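You operate a simulated robot arm through the tools that you are given. There is no shell and no other tool. Be economical: measure what you need, move in short steps, check, and stop when the job is done.

The job below is to be done with a simulated robot arm. You get a single attempt, and the scene is never put back.

Task
Fetch the mesh basket with a white tag labelled "24 %" from the top of the pump bench and stand it on the grey breaker disc.
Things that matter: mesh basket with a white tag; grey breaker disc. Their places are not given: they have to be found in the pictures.

Only the result counts: the job must be done as asked and must still hold three seconds after the hand-in. Knocking over, shifting, dropping, spilling or breaking anything else fails it.

Robot
A 6-joint arm with a two-finger parallel gripper, fixed in place. Base frame: the origin is at the foot of the arm, x ahead of it, y to its left, z up; the work surface is at about z = 850. Readings come in mm, degrees, newtons and seconds.
With the tool pointing down near the work surface it reaches from about 260 to 680 mm from the base axis. Its first joint turns from -66.0 to 66.0 degrees. Payload 2.9 kg.
The TCP is the grasp point between the finger pads, 30 mm short of the fingertips. In the tool frame z runs along the fingers and y along their closing line. Largest opening 110 mm; finger width 20, thickness 10; the body of the gripper, 48 by 112 mm, starts 55 mm behind the TCP.
Orientation is that of the tool frame in the base frame, as a unit quaternion [w, x, y, z]. With the fingers straight down and closing along the base's y, the tool's x points along the base's -x, its y along +y and its z along -z.

Tools
- The arm moves only by the tool drive_tool. Its arguments are lists of equal length, an entry for each row: "travel": the shift along the tool's x, y, z in mm, a list of three; "turn": the turn, a rotation vector about the tool's x, y, z in degrees, a list of three; "jaw": the opening, from 0 (shut) to 1 (fully open). In form: {"travel": [[tx, ty, tz], ...], "turn": [[rx, ry, rz], ...], "jaw": [jaw, ...]}. A call has 1 to 10 rows; each row is the pose to reach, as a shift and turn from the pose commanded when the call began, along the tool's axes at that moment. Each row takes 0.2 s and may step no farther than 50 mm and 8.6 degrees from the row before; otherwise, or with a gripper value out of range, the whole call is refused. A pose out of reach is approached as far as the arm can. The call stops where the force on the tool passes 40 N (or 10 N more than at its start, if that is more) or the arm is blocked; 0.2 s more then pass. The fingers move at their own pace (about 108 mm/s each) and stop on an object; they squeeze with about 26 N. The grip force told is the motor's: it shows also when the fingers shut on nothing. Time passes only in rows, and 0.2 s behind the last, so rows that repeat a pose let the fingers close. The reply holds the time, the measured pose of the TCP, the force on the tool along the base axes, the opening and the grip force, in the units named above and with some noise, and new pictures: "show" is both (left out), scene, wrist or none.
- Cameras (640 x 400 px; columns grow to the right, rows downward): "scene" is fixed at [74.6, 427.7, 1372.8]; the picture's right is [-0.67, -0.74, 0.00], its down [-0.51, 0.47, -0.72] and it looks along [0.53, -0.48, -0.70] (base axes); focal length 311 px, centre (320, 200). "wrist" rides on the gripper at [72, 17, -103] in the tool frame; the picture's right is [-0.23, 0.97, 0.00], its down [-0.76, -0.18, -0.62] and it looks along [-0.61, -0.14, 0.78] (tool axes); focal length 222 px, centre (320, 200).
- measure_at(camera, pixels): for up to 12 pixels [column, row] of the newest picture of that camera ("zoom" is the newest enlarged one), the place [x, y, z] in the base frame of the surface seen there, good to about 2 mm, but the place of the scene camera against the robot may be out by one fixed shift of up to 25 mm in any direction. The clock stands still meanwhile.
- enlarge(camera, box): a new picture of the part [left, top, right, bottom] of that camera's present view, enlarged. The clock stands still meanwhile.
- finish_job(): hands the job in; it is judged then, once.

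Work in short steps. Measure before you move; look again where a grasp or a placing could have gone wrong, and mend it. You have 60 turns and 170 pictures in all, those below and enlarged ones among them. Open the gripper and draw the arm clear of the work before you hand the job in, unless the task says otherwise; then end with one line.

The tools are called after ">>>" as name(argument=value, ...) on one line, values as JSON. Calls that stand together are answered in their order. drive_tool: Moves the arm, as the interface text tells. Its arguments: {"type":"object","properties":{"travel":{"type":"array","items":{"type":"array","items":{"type":"number"}}},"turn":{"type":"array","items":{"type":"array","items":{"type":"number"}}},"jaw":{"type":"array","items":{"type":"number"}},"show":{"type":"string","enum":["both","scene","wrist","none"]}},"required":["travel","turn","jaw"]} The other tools are called the same way: measure_at (camera, pixels) gives the place of the surface under pixels of a picture; enlarge (camera, box) takes an enlarged picture of a part of a camera's view; finish_job () hands the job in.

At the start:

```text
time: 0.0
position: [409.7, 5.7, 1082.8]
tcp_rot: [0.0, 0.0, 1.0, 0.0]
contact_force: [0.3, -0.2, -0.2]
opening: 110.1
finger_force: 0.0
```

scene: 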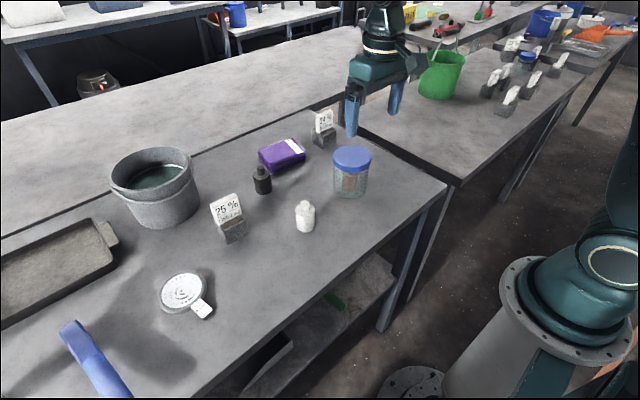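
wrist: 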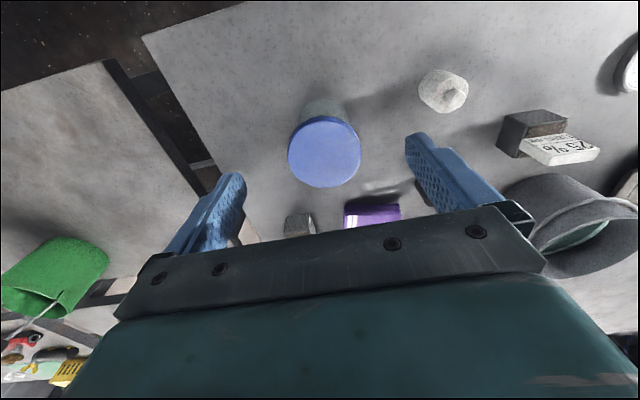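

The scene shows tags at (323,122) and (227,207), and a round grey/white disc at (183,291). I enlarge the areas to identify the basket and disc.

>>> enlarge(camera="scene", box=[180, 100, 400, 250])

>>> enlarge(camera="scene", box=[0, 200, 260, 400])

>>> enlarge(camera="scene", box=[400, 0, 640, 150])

```text
2.67 times, centred on (290, 175) of scene
```

zoom: 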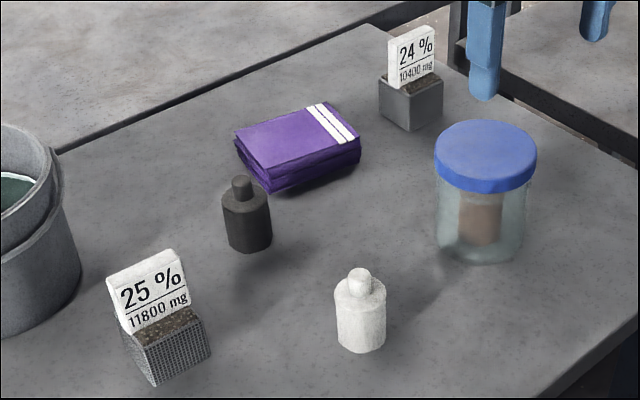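

```text
2.00 times, centred on (130, 300) of scene
```

zoom: 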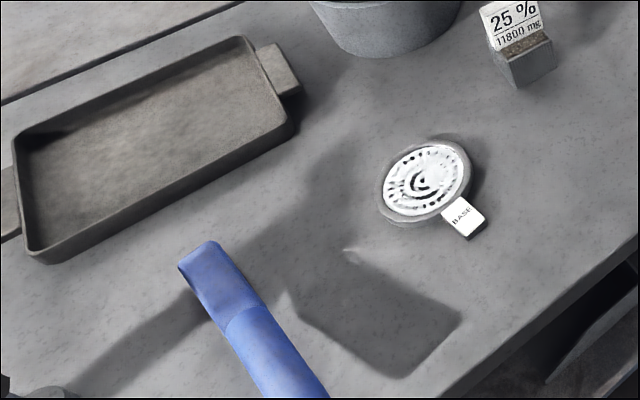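

```text
2.67 times, centred on (520, 75) of scene
```

zoom: 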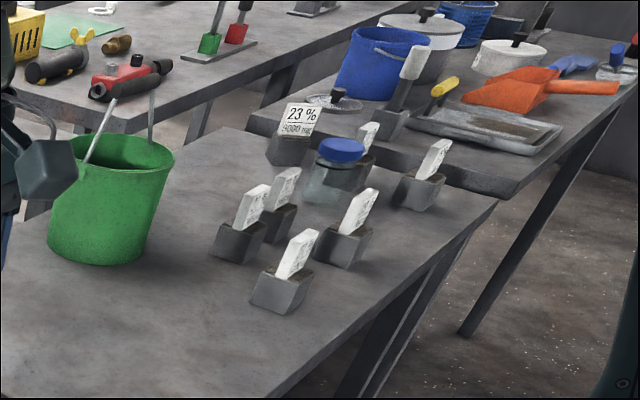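

The 24 % tag is at (323,122) and a disc with a "BASE" tab is at (183,291). I measure these and the neighbours, and enlarge more closely.

>>> measure_at(camera="scene", pixels=[[324, 121], [321, 137], [323, 149], [183, 291], [203, 309], [170, 310], [352, 158], [280, 155], [500, 80], [440, 120], [300, 245], [350, 90]])

>>> enlarge(camera="scene", box=[295, 100, 359, 160])

>>> enlarge(camera="scene", box=[140, 255, 230, 335])

>>> enlarge(camera="scene", box=[470, 30, 570, 120])

```text
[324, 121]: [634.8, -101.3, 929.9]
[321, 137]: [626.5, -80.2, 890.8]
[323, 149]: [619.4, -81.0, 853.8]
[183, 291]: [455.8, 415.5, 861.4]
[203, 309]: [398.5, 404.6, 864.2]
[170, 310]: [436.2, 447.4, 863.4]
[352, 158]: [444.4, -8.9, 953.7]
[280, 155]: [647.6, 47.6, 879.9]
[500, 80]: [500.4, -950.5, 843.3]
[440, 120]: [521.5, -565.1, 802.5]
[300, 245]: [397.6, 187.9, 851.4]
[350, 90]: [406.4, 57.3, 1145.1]
```

```text
6.67 times, centred on (327, 130) of scene
```

zoom: 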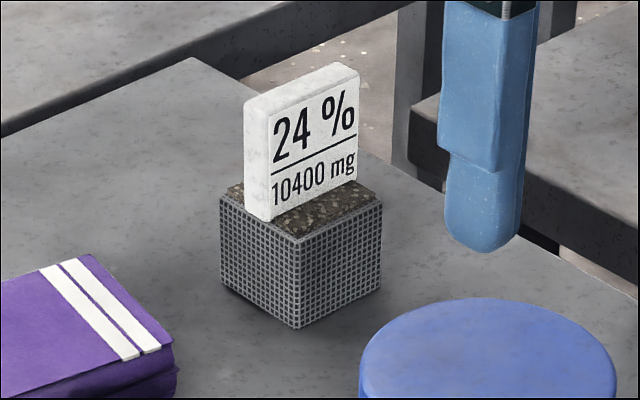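

```text
5.00 times, centred on (185, 295) of scene
```

zoom: 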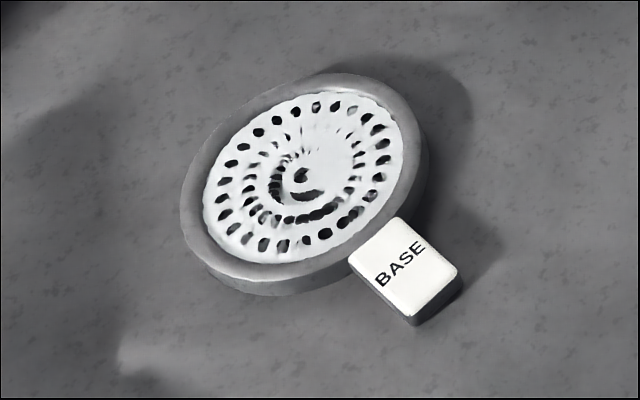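

```text
4.44 times, centred on (520, 75) of scene
```

zoom: 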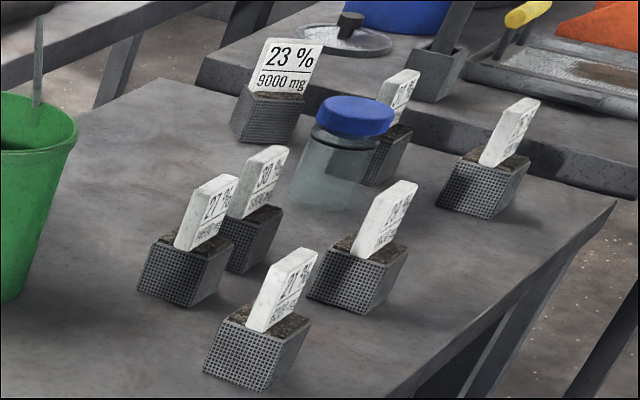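

The 24 % mesh basket is clear at (321,135). I enlarge again and measure its top corners and the disc rim.

>>> enlarge(camera="scene", box=[295, 100, 359, 160])

>>> measure_at(camera="zoom", pixels=[[226, 202], [298, 238], [376, 208], [230, 282], [297, 320], [375, 286], [262, 214], [350, 178], [340, 70], [250, 108], [260, 100], [362, 195]])

>>> measure_at(camera="wrist", pixels=[[325, 150], [443, 92], [555, 150], [532, 130], [372, 216], [300, 225]])

>>> measure_at(camera="scene", pixels=[[352, 157], [305, 204], [280, 150]])

```text
6.67 times, centred on (327, 130) of scene
```

zoom: 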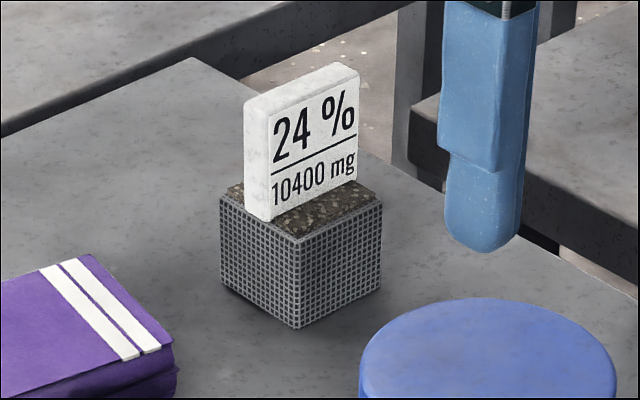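

```text
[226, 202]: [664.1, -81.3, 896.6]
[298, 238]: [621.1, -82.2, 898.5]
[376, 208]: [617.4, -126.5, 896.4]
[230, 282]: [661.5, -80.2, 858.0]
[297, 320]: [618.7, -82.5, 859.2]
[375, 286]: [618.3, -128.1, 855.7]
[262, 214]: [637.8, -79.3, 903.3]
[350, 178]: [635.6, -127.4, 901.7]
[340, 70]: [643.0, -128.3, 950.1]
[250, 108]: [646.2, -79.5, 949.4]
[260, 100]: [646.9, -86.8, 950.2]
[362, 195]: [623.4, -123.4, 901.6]
```

```text
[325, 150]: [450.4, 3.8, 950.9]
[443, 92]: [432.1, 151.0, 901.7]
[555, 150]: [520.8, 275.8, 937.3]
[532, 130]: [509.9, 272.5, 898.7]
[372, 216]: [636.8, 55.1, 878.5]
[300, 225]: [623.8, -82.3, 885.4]
```

```text
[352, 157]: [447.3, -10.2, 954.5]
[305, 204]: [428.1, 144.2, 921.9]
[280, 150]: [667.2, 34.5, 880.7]
```

The basket is about 47 mm square, centred near (642,-104) and 852–899 high, and its tag reaches z 950. I move part of the way so the wrist camera can measure it in the robot frame.

>>> drive_tool(travel=[[-30, -21, 0], [-60, -42, 0], [-90, -63, 0], [-120, -84, 0], [-130, -108, 0]], turn=[[0, 0, 0], [0, 0, 0], [0, 0, 0], [0, 0, 0], [0, 0, 0]], jaw=[1, 1, 1, 1, 0.8])

```text
time: 1.2
position: [540.5, -101.7, 1083.3]
tcp_rot: [0.0, 0.0, 1.0, 0.0]
contact_force: [0.4, 0.0, -0.2]
opening: 88.0
finger_force: 0.1
```

scene: 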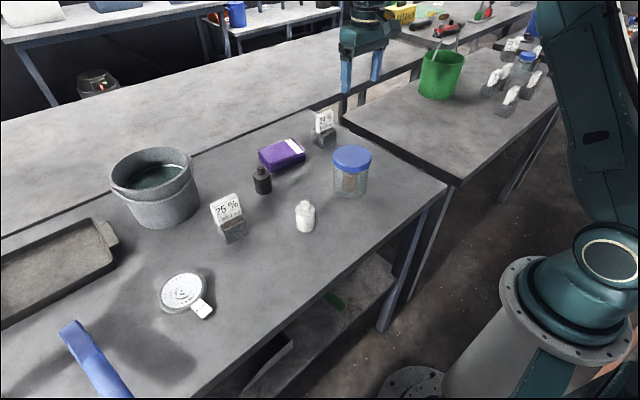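
wrist: 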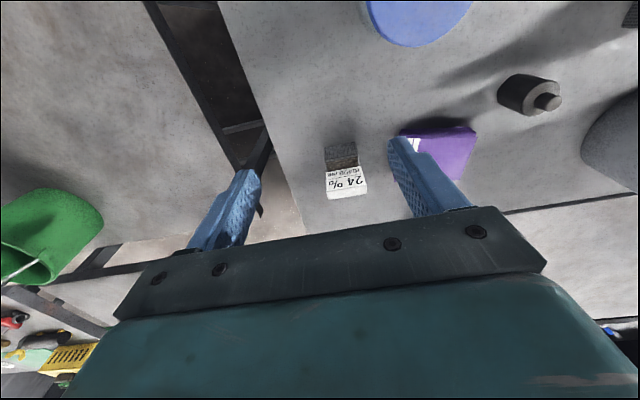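

The basket shows at (343,155) in the wrist view; I enlarge it and measure corners.

>>> enlarge(camera="wrist", box=[310, 130, 390, 210])

>>> measure_at(camera="wrist", pixels=[[328, 164], [354, 162], [328, 147], [354, 145], [329, 196], [365, 193], [347, 184], [326, 174], [365, 184], [341, 155]])

```text
5.00 times, centred on (350, 170) of wrist
```

zoom: 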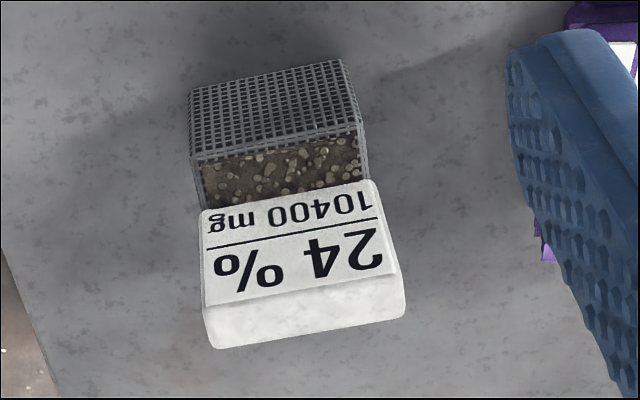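

```text
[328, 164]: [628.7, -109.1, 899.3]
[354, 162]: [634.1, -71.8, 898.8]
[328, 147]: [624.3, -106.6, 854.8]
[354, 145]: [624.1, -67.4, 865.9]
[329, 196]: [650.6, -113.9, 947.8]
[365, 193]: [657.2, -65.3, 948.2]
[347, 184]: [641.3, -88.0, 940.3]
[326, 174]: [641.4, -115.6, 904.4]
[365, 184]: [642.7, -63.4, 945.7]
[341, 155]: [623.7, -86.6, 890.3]
```

I refine with the zoom: front-top edge from (195,158) to (358,130), sides and tag top.

>>> measure_at(camera="zoom", pixels=[[195, 157], [360, 126], [192, 100], [338, 64], [203, 200], [366, 172], [206, 320], [402, 292], [216, 345], [402, 315], [206, 225], [375, 190]])

```text
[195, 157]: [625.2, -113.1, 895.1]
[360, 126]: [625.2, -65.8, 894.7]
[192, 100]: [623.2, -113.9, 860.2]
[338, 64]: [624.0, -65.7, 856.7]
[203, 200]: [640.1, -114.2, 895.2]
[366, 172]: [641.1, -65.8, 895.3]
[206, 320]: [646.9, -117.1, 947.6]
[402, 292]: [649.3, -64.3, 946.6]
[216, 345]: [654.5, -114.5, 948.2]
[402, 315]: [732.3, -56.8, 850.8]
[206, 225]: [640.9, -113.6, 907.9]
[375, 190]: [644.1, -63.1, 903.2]
```

In the robot frame the basket spans y -114…-65 with its front at x 624.5, so its centre is (648,-90) and its top 896, with the tag to 948. I move above and descend to TCP z 960 first.

>>> drive_tool(travel=[[-36, 4, 0], [-72, 8, 0], [-107, 12, 0], [-107, 12, 45], [-107, 12, 90], [-107, 12, 120]], turn=[[0, 0, 0], [0, 0, 0], [0, 0, 0], [0, 0, 0], [0, 0, 0], [0, 0, 0]], jaw=[0.8, 0.8, 0.8, 0.8, 0.8, 0.8])

```text
time: 2.6
position: [646.7, -88.9, 963.1]
tcp_rot: [0.001, 0.0, 1.0, 0.001]
contact_force: [-0.3, -0.4, -0.2]
opening: 88.1
finger_force: 0.1
out of reach, approached as far as the arm can: row 3
```

scene: 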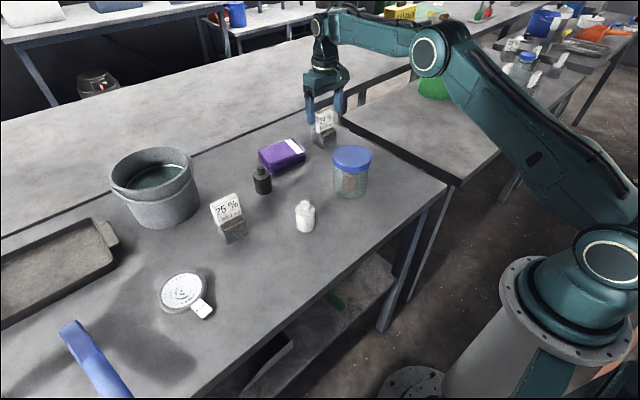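
wrist: 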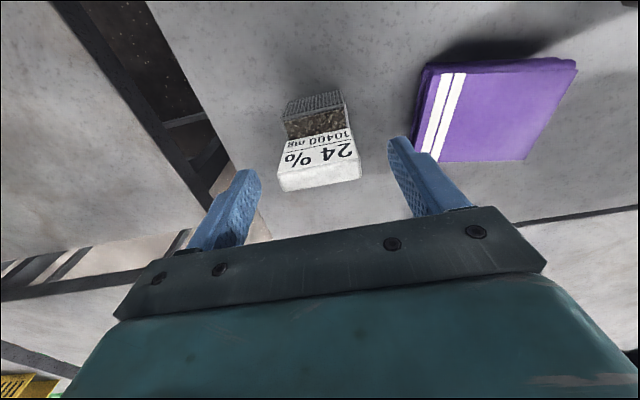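

The tag sits between the fingers. I check the gap to the purple box near (418,120) and re-measure the basket edges.

>>> measure_at(camera="wrist", pixels=[[428, 75], [420, 125], [440, 158], [286, 120], [344, 105], [281, 188], [358, 178], [285, 107], [340, 95]])

```text
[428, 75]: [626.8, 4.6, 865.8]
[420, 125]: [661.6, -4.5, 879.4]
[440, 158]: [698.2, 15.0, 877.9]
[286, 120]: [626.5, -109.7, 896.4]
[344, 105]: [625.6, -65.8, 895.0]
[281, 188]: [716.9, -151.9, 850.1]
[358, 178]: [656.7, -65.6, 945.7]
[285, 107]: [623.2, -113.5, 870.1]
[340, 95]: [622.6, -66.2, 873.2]
```

The box edge is near y -4, well clear of the finger at about -35, and the basket centre at (648,-90) is confirmed. I lower to z 901 and close.

>>> drive_tool(travel=[[-1, -1, 30], [-1, -1, 62], [-1, -1, 62], [-1, -1, 62], [-1, -1, 62], [-1, -1, 62]], turn=[[0, 0, 0], [0, 0, 0], [0, 0, 0], [0, 0, 0], [0, 0, 0], [0, 0, 0]], jaw=[0.8, 0.8, 0.6, 0.3, 0.3, 0.3])

```text
time: 4.0
position: [649.1, -89.4, 901.1]
tcp_rot: [0.0, 0.0, 1.0, 0.001]
contact_force: [-0.1, 0.1, 0.0]
opening: 53.8
finger_force: 26.0
```

scene: 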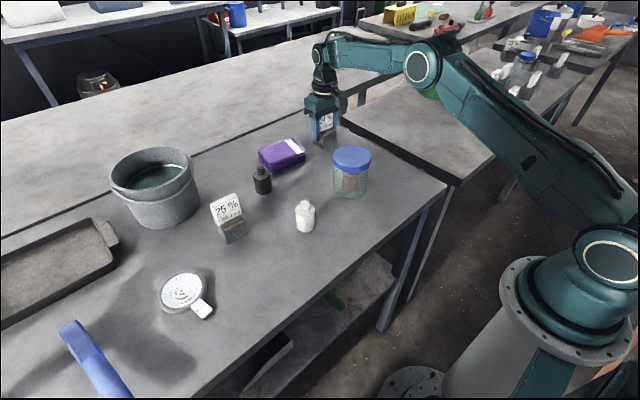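
wrist: 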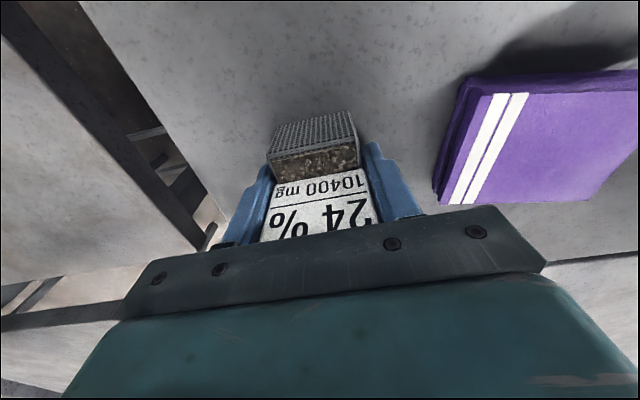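

The grip holds at 53.8 mm and 26 N. I lift straight up, then retract toward the arm.

>>> drive_tool(travel=[[0, 0, -20], [0, 0, -60], [0, 0, -100], [30, 0, -130], [65, 10, -150], [100, 30, -160], [135, 55, -165]], turn=[[0, 0, 0], [0, 0, 0], [0, 0, 0], [0, 0, 0], [0, 0, 0], [0, 0, 0], [0, 0, 0]], jaw=[0.3, 0.3, 0.3, 0.3, 0.3, 0.3, 0.3])

>>> measure_at(camera="scene", pixels=[[150, 150], [197, 165], [150, 228], [227, 200], [183, 275], [160, 296], [207, 283]])

```text
time: 5.6
position: [513.9, -35.3, 1065.2]
tcp_rot: [0.0, -0.001, 1.0, 0.0]
contact_force: [0.5, 1.1, -2.8]
opening: 54.1
finger_force: 26.0
```

scene: 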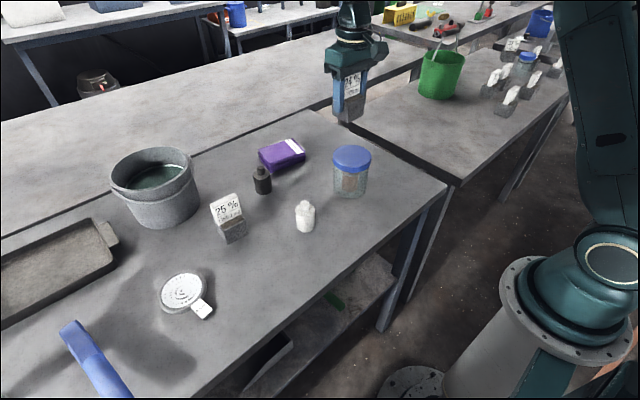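
wrist: 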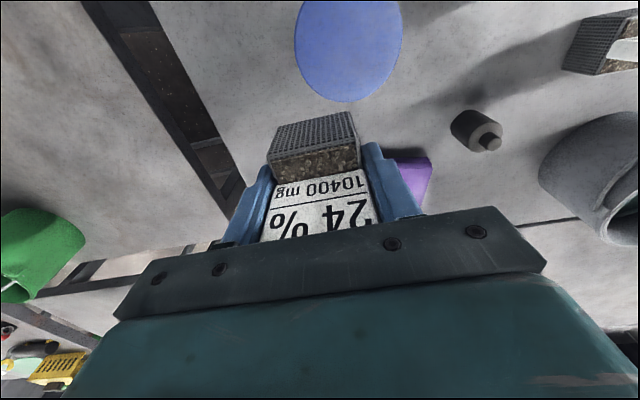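

```text
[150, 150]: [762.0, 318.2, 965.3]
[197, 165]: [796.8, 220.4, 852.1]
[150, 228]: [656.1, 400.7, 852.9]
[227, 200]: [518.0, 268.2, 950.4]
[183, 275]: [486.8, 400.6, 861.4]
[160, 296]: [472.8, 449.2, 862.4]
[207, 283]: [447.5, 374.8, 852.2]
```

The load is holding, and the rough disc centre is (452,417) plus a shift of about 14 mm in y. I carry the basket across at this height, with its bottom near 1014, above the bucket and tags.

>>> drive_tool(travel=[[4, 46, 0], [8, 92, 0], [12, 138, 0], [16, 184, 0], [20, 230, 0], [24, 276, 0], [28, 322, 0], [32, 368, 0], [36, 414, 0], [40, 455, 0]], turn=[[0, 0, 0], [0, 0, 0], [0, 0, 0], [0, 0, 0], [0, 0, 0], [0, 0, 0], [0, 0, 0], [0, 0, 0], [0, 0, 0], [0, 0, 0]], jaw=[0.3, 0.3, 0.3, 0.3, 0.3, 0.3, 0.3, 0.3, 0.3, 0.3])

```text
time: 7.8
position: [474.0, 420.3, 1065.2]
tcp_rot: [0.0, 0.002, 1.0, -0.001]
contact_force: [0.1, 0.7, -2.7]
opening: 53.8
finger_force: 26.8
```

scene: 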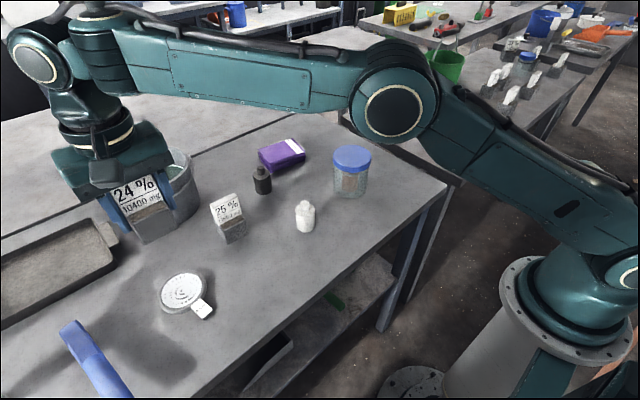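
wrist: 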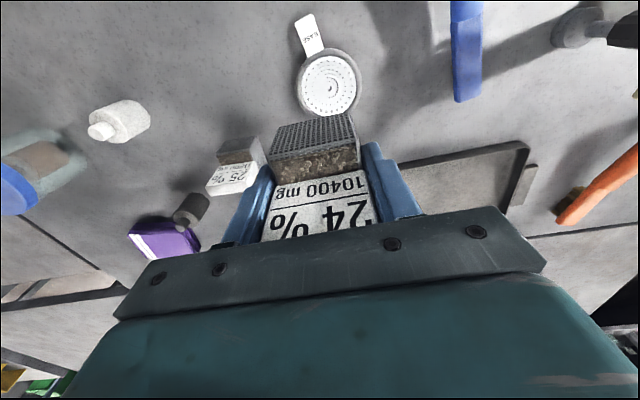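

The disc appears at (329,83) in the wrist view. I enlarge it and measure its rim and surface.

>>> enlarge(camera="wrist", box=[270, 10, 390, 125])

>>> measure_at(camera="wrist", pixels=[[300, 84], [358, 80], [328, 55], [331, 112], [329, 83], [309, 98], [350, 98], [312, 62], [348, 62], [308, 20], [320, 80], [340, 85]])

>>> enlarge(camera="scene", box=[85, 160, 195, 250])

```text
3.48 times, centred on (330, 68) of wrist
```

zoom: 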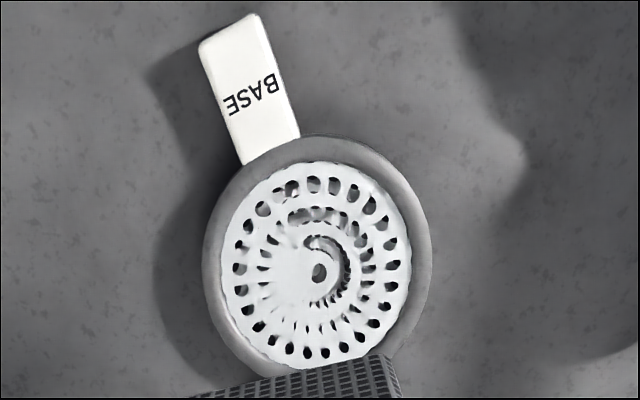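

```text
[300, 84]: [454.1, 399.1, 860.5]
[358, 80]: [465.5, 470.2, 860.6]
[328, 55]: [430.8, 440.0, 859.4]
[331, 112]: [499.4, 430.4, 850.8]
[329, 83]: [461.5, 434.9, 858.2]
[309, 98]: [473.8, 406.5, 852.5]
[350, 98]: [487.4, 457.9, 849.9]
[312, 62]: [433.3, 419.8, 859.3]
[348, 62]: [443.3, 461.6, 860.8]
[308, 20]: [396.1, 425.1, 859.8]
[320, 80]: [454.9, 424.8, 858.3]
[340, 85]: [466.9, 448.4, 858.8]
```

```text
4.44 times, centred on (140, 205) of scene
```

zoom: 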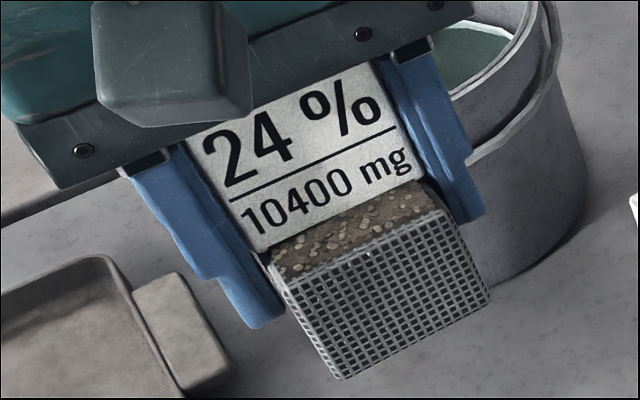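

The disc centre works out near (464.5,435), with the top at about z 860. Before descending I check how close the blue object at wrist (465,60) is, and the rim top.

>>> measure_at(camera="wrist", pixels=[[454, 95], [453, 20], [480, 60], [329, 50], [329, 53], [250, 150], [297, 76], [361, 76], [329, 58]])

>>> measure_at(camera="scene", pixels=[[75, 325], [65, 335], [100, 370], [184, 273], [160, 300], [182, 313], [207, 285], [183, 291]])

```text
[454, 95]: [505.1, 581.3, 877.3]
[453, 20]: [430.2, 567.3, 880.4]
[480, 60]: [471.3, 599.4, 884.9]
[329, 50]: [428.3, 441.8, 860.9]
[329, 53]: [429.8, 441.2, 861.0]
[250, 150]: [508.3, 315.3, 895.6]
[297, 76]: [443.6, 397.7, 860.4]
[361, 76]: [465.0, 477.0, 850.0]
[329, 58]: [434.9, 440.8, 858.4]
```

```text
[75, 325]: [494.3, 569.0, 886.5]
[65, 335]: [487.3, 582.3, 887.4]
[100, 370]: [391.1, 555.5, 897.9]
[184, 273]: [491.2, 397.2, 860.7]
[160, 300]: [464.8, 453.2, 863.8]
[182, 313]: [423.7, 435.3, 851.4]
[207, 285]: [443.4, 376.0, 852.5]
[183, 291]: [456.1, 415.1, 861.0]
```

The surroundings are clear, since the blue handle is at y>565. I go to (464,434) and descend to TCP z 920, about 9 mm above contact.

>>> drive_tool(travel=[[5, 7, 10], [10, 14, 30], [10, 14, 70], [10, 14, 105], [10, 14, 130], [10, 14, 145]], turn=[[0, 0, 0], [0, 0, 0], [0, 0, 0], [0, 0, 0], [0, 0, 0], [0, 0, 0]], jaw=[0.3, 0.3, 0.3, 0.3, 0.3, 0.3])

>>> enlarge(camera="scene", box=[120, 220, 250, 330])

>>> enlarge(camera="wrist", box=[230, 60, 400, 180])

```text
time: 9.2
position: [463.1, 433.4, 920.8]
tcp_rot: [0.001, 0.0, 1.0, 0.0]
contact_force: [-0.8, -0.1, -2.7]
opening: 53.9
finger_force: 26.1
```

scene: 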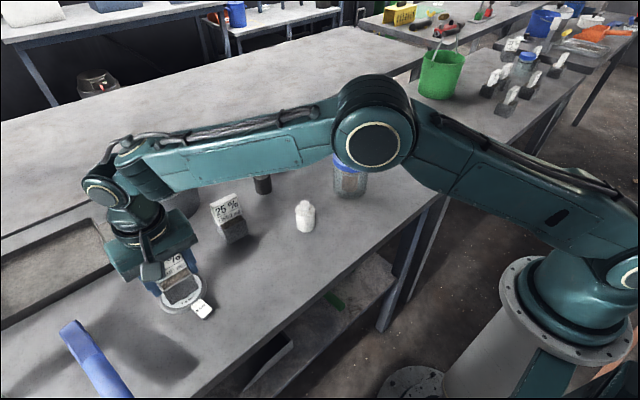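
wrist: 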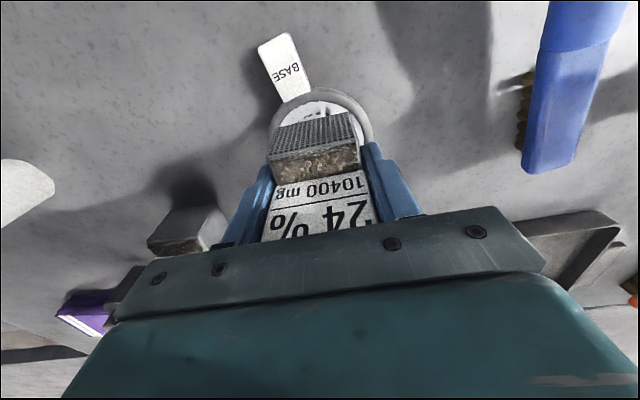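

```text
3.64 times, centred on (185, 275) of scene
```

zoom: 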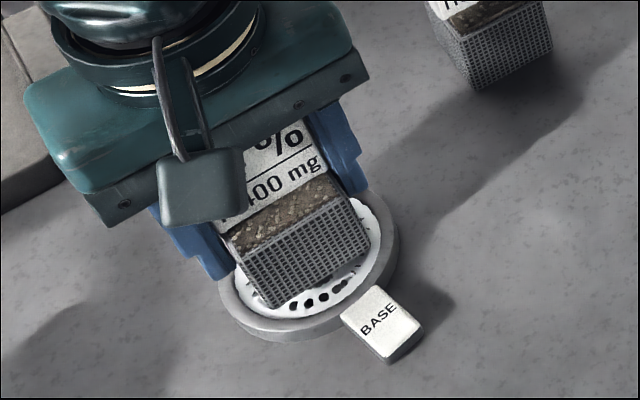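

```text
3.33 times, centred on (315, 120) of wrist
```

zoom: 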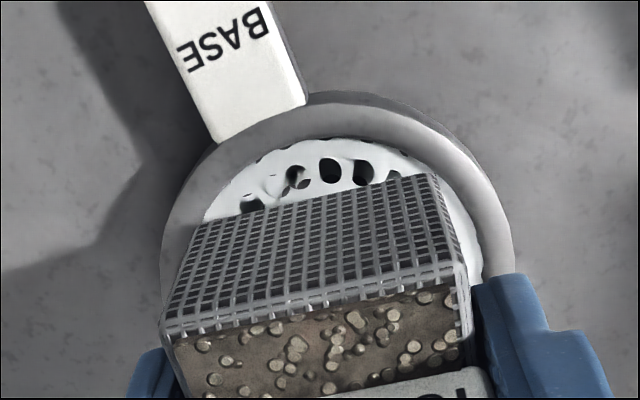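

The basket is above the disc with clear rim around it. I measure the rim and the basket's bottom corners in the zoom to check centring.

>>> measure_at(camera="zoom", pixels=[[345, 110], [345, 128], [168, 265], [508, 260], [212, 222], [428, 180], [485, 250], [200, 225], [340, 150], [495, 215], [175, 215]])

```text
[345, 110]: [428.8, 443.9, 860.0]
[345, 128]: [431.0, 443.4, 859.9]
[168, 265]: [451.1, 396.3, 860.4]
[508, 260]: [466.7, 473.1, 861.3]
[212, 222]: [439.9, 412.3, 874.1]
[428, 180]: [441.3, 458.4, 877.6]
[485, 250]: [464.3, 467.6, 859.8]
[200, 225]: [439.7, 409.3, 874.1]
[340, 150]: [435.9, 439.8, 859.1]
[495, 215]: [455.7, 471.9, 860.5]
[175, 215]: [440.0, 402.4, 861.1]
```

The disc centre fits to (465,433.5) and the basket centre is about (463.5,434), so it is centred. I lower 8 mm in small steps and watch the force.

>>> drive_tool(travel=[[-1, 0, 3], [-1, 0, 6], [-1, 0, 8]], turn=[[0, 0, 0], [0, 0, 0], [0, 0, 0]], jaw=[0.3, 0.3, 0.3], show="none")

```text
time: 10.0
position: [464.0, 433.4, 913.1]
tcp_rot: [0.0, 0.001, 1.0, 0.0]
contact_force: [0.3, -0.3, -2.1]
opening: 53.6
finger_force: 26.4
```

No contact is felt yet at z 913.1, so I go down another 2 mm.

>>> drive_tool(travel=[[0, 0, 1], [0, 0, 2]], turn=[[0, 0, 0], [0, 0, 0]], jaw=[0.3, 0.3], show="none")

```text
time: 10.6
position: [464.2, 433.1, 912.6]
tcp_rot: [0.0, -0.001, 1.0, 0.0]
contact_force: [-1.7, -1.8, 2.7]
opening: 53.8
finger_force: 26.1
```

The force went from -2.7 to +2.7 N and z stayed at 912.6, so the basket is resting on the disc. I open the fingers in place.

>>> drive_tool(travel=[[0, 0, 1], [0, 0, 1], [0, 0, 0], [0, 0, 0]], turn=[[0, 0, 0], [0, 0, 0], [0, 0, 0], [0, 0, 0]], jaw=[0.55, 0.7, 0.8, 0.8])

>>> enlarge(camera="scene", box=[120, 220, 250, 330])

```text
time: 11.6
position: [465.0, 433.3, 911.0]
tcp_rot: [0.0, 0.0, 1.0, 0.0]
contact_force: [0.8, 0.1, -0.2]
opening: 87.8
finger_force: 0.1
```

scene: 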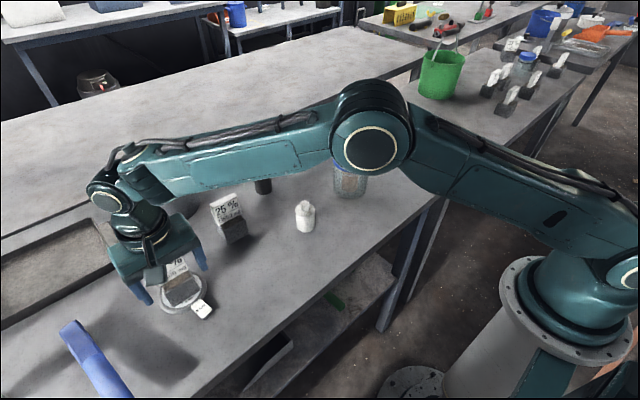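
wrist: 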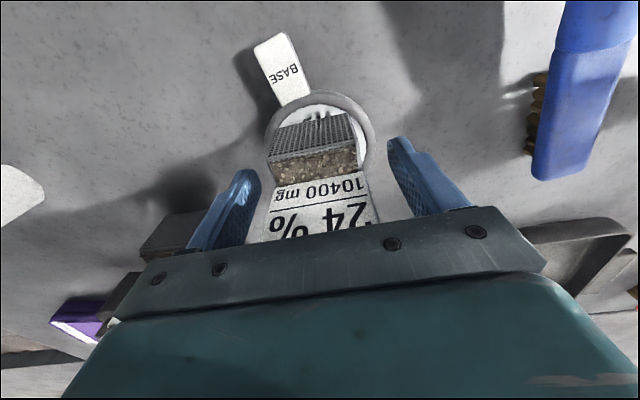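

```text
3.64 times, centred on (185, 275) of scene
```

zoom: 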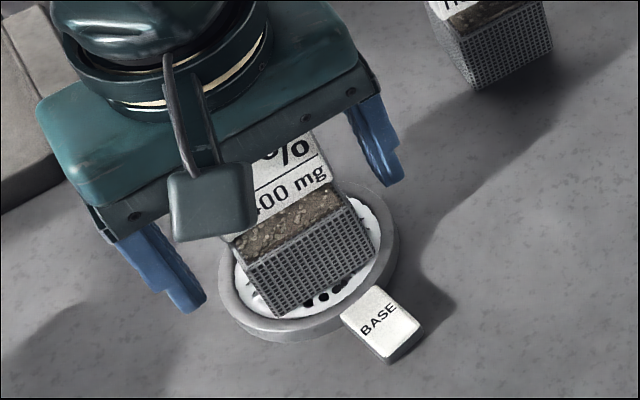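

The basket stands freely on the disc with the fingers clear of it. I raise the tool straight up, then withdraw toward the base.

>>> drive_tool(travel=[[0, 0, -30], [0, 0, -75], [0, 0, -120], [20, 0, -160], [40, -40, -170], [60, -80, -170], [80, -120, -170]], turn=[[0, 0, 0], [0, 0, 0], [0, 0, 0], [0, 0, 0], [0, 0, 0], [0, 0, 0], [0, 0, 0]], jaw=[0.8, 0.8, 0.8, 0.8, 0.8, 0.8, 0.8])

>>> enlarge(camera="scene", box=[120, 200, 270, 330])

```text
time: 13.2
position: [383.9, 313.4, 1080.3]
tcp_rot: [0.0, 0.0, 1.0, 0.0]
contact_force: [0.5, -0.2, 1.2]
opening: 88.1
finger_force: 0.2
```

scene: 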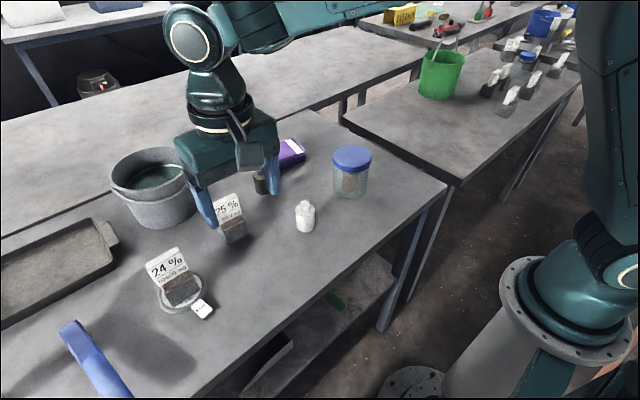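
wrist: 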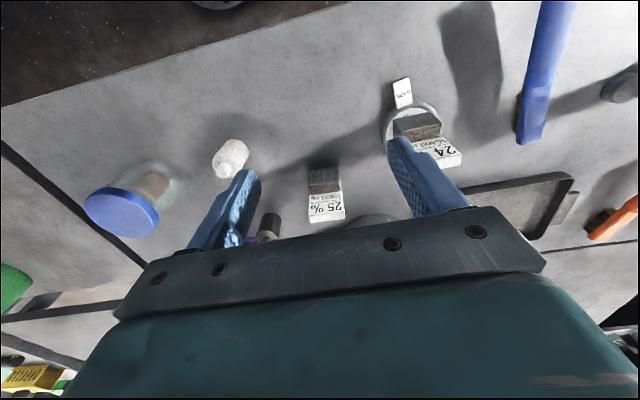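

```text
3.08 times, centred on (195, 265) of scene
```

zoom: 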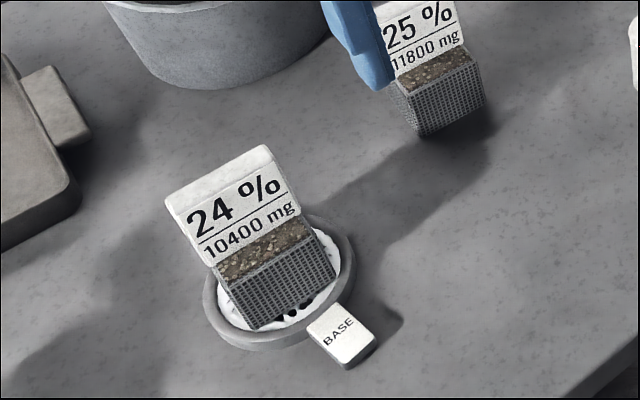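

The basket stands on the disc and the arm is clear. One measurement will confirm it is level and centred.

>>> measure_at(camera="zoom", pixels=[[217, 288], [250, 327], [336, 284], [222, 290], [245, 283], [300, 243], [182, 205], [268, 152], [208, 310], [350, 262]])

```text
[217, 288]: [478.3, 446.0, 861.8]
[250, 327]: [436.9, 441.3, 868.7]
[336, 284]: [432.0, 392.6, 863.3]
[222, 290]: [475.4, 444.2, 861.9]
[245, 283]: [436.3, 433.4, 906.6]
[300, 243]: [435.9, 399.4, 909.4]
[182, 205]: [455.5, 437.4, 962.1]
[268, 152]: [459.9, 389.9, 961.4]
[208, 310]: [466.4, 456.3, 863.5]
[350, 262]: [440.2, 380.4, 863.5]
```

The tag top is level (962.1 and 961.4) and the basket is upright and centred, so I hand the job in.

>>> finish_job()

```text
The job is handed in.
```

The mesh basket tagged "24 %" is standing upright and centred on the grey breaker disc; nothing else was seen to move, and the gripper is open and clear.
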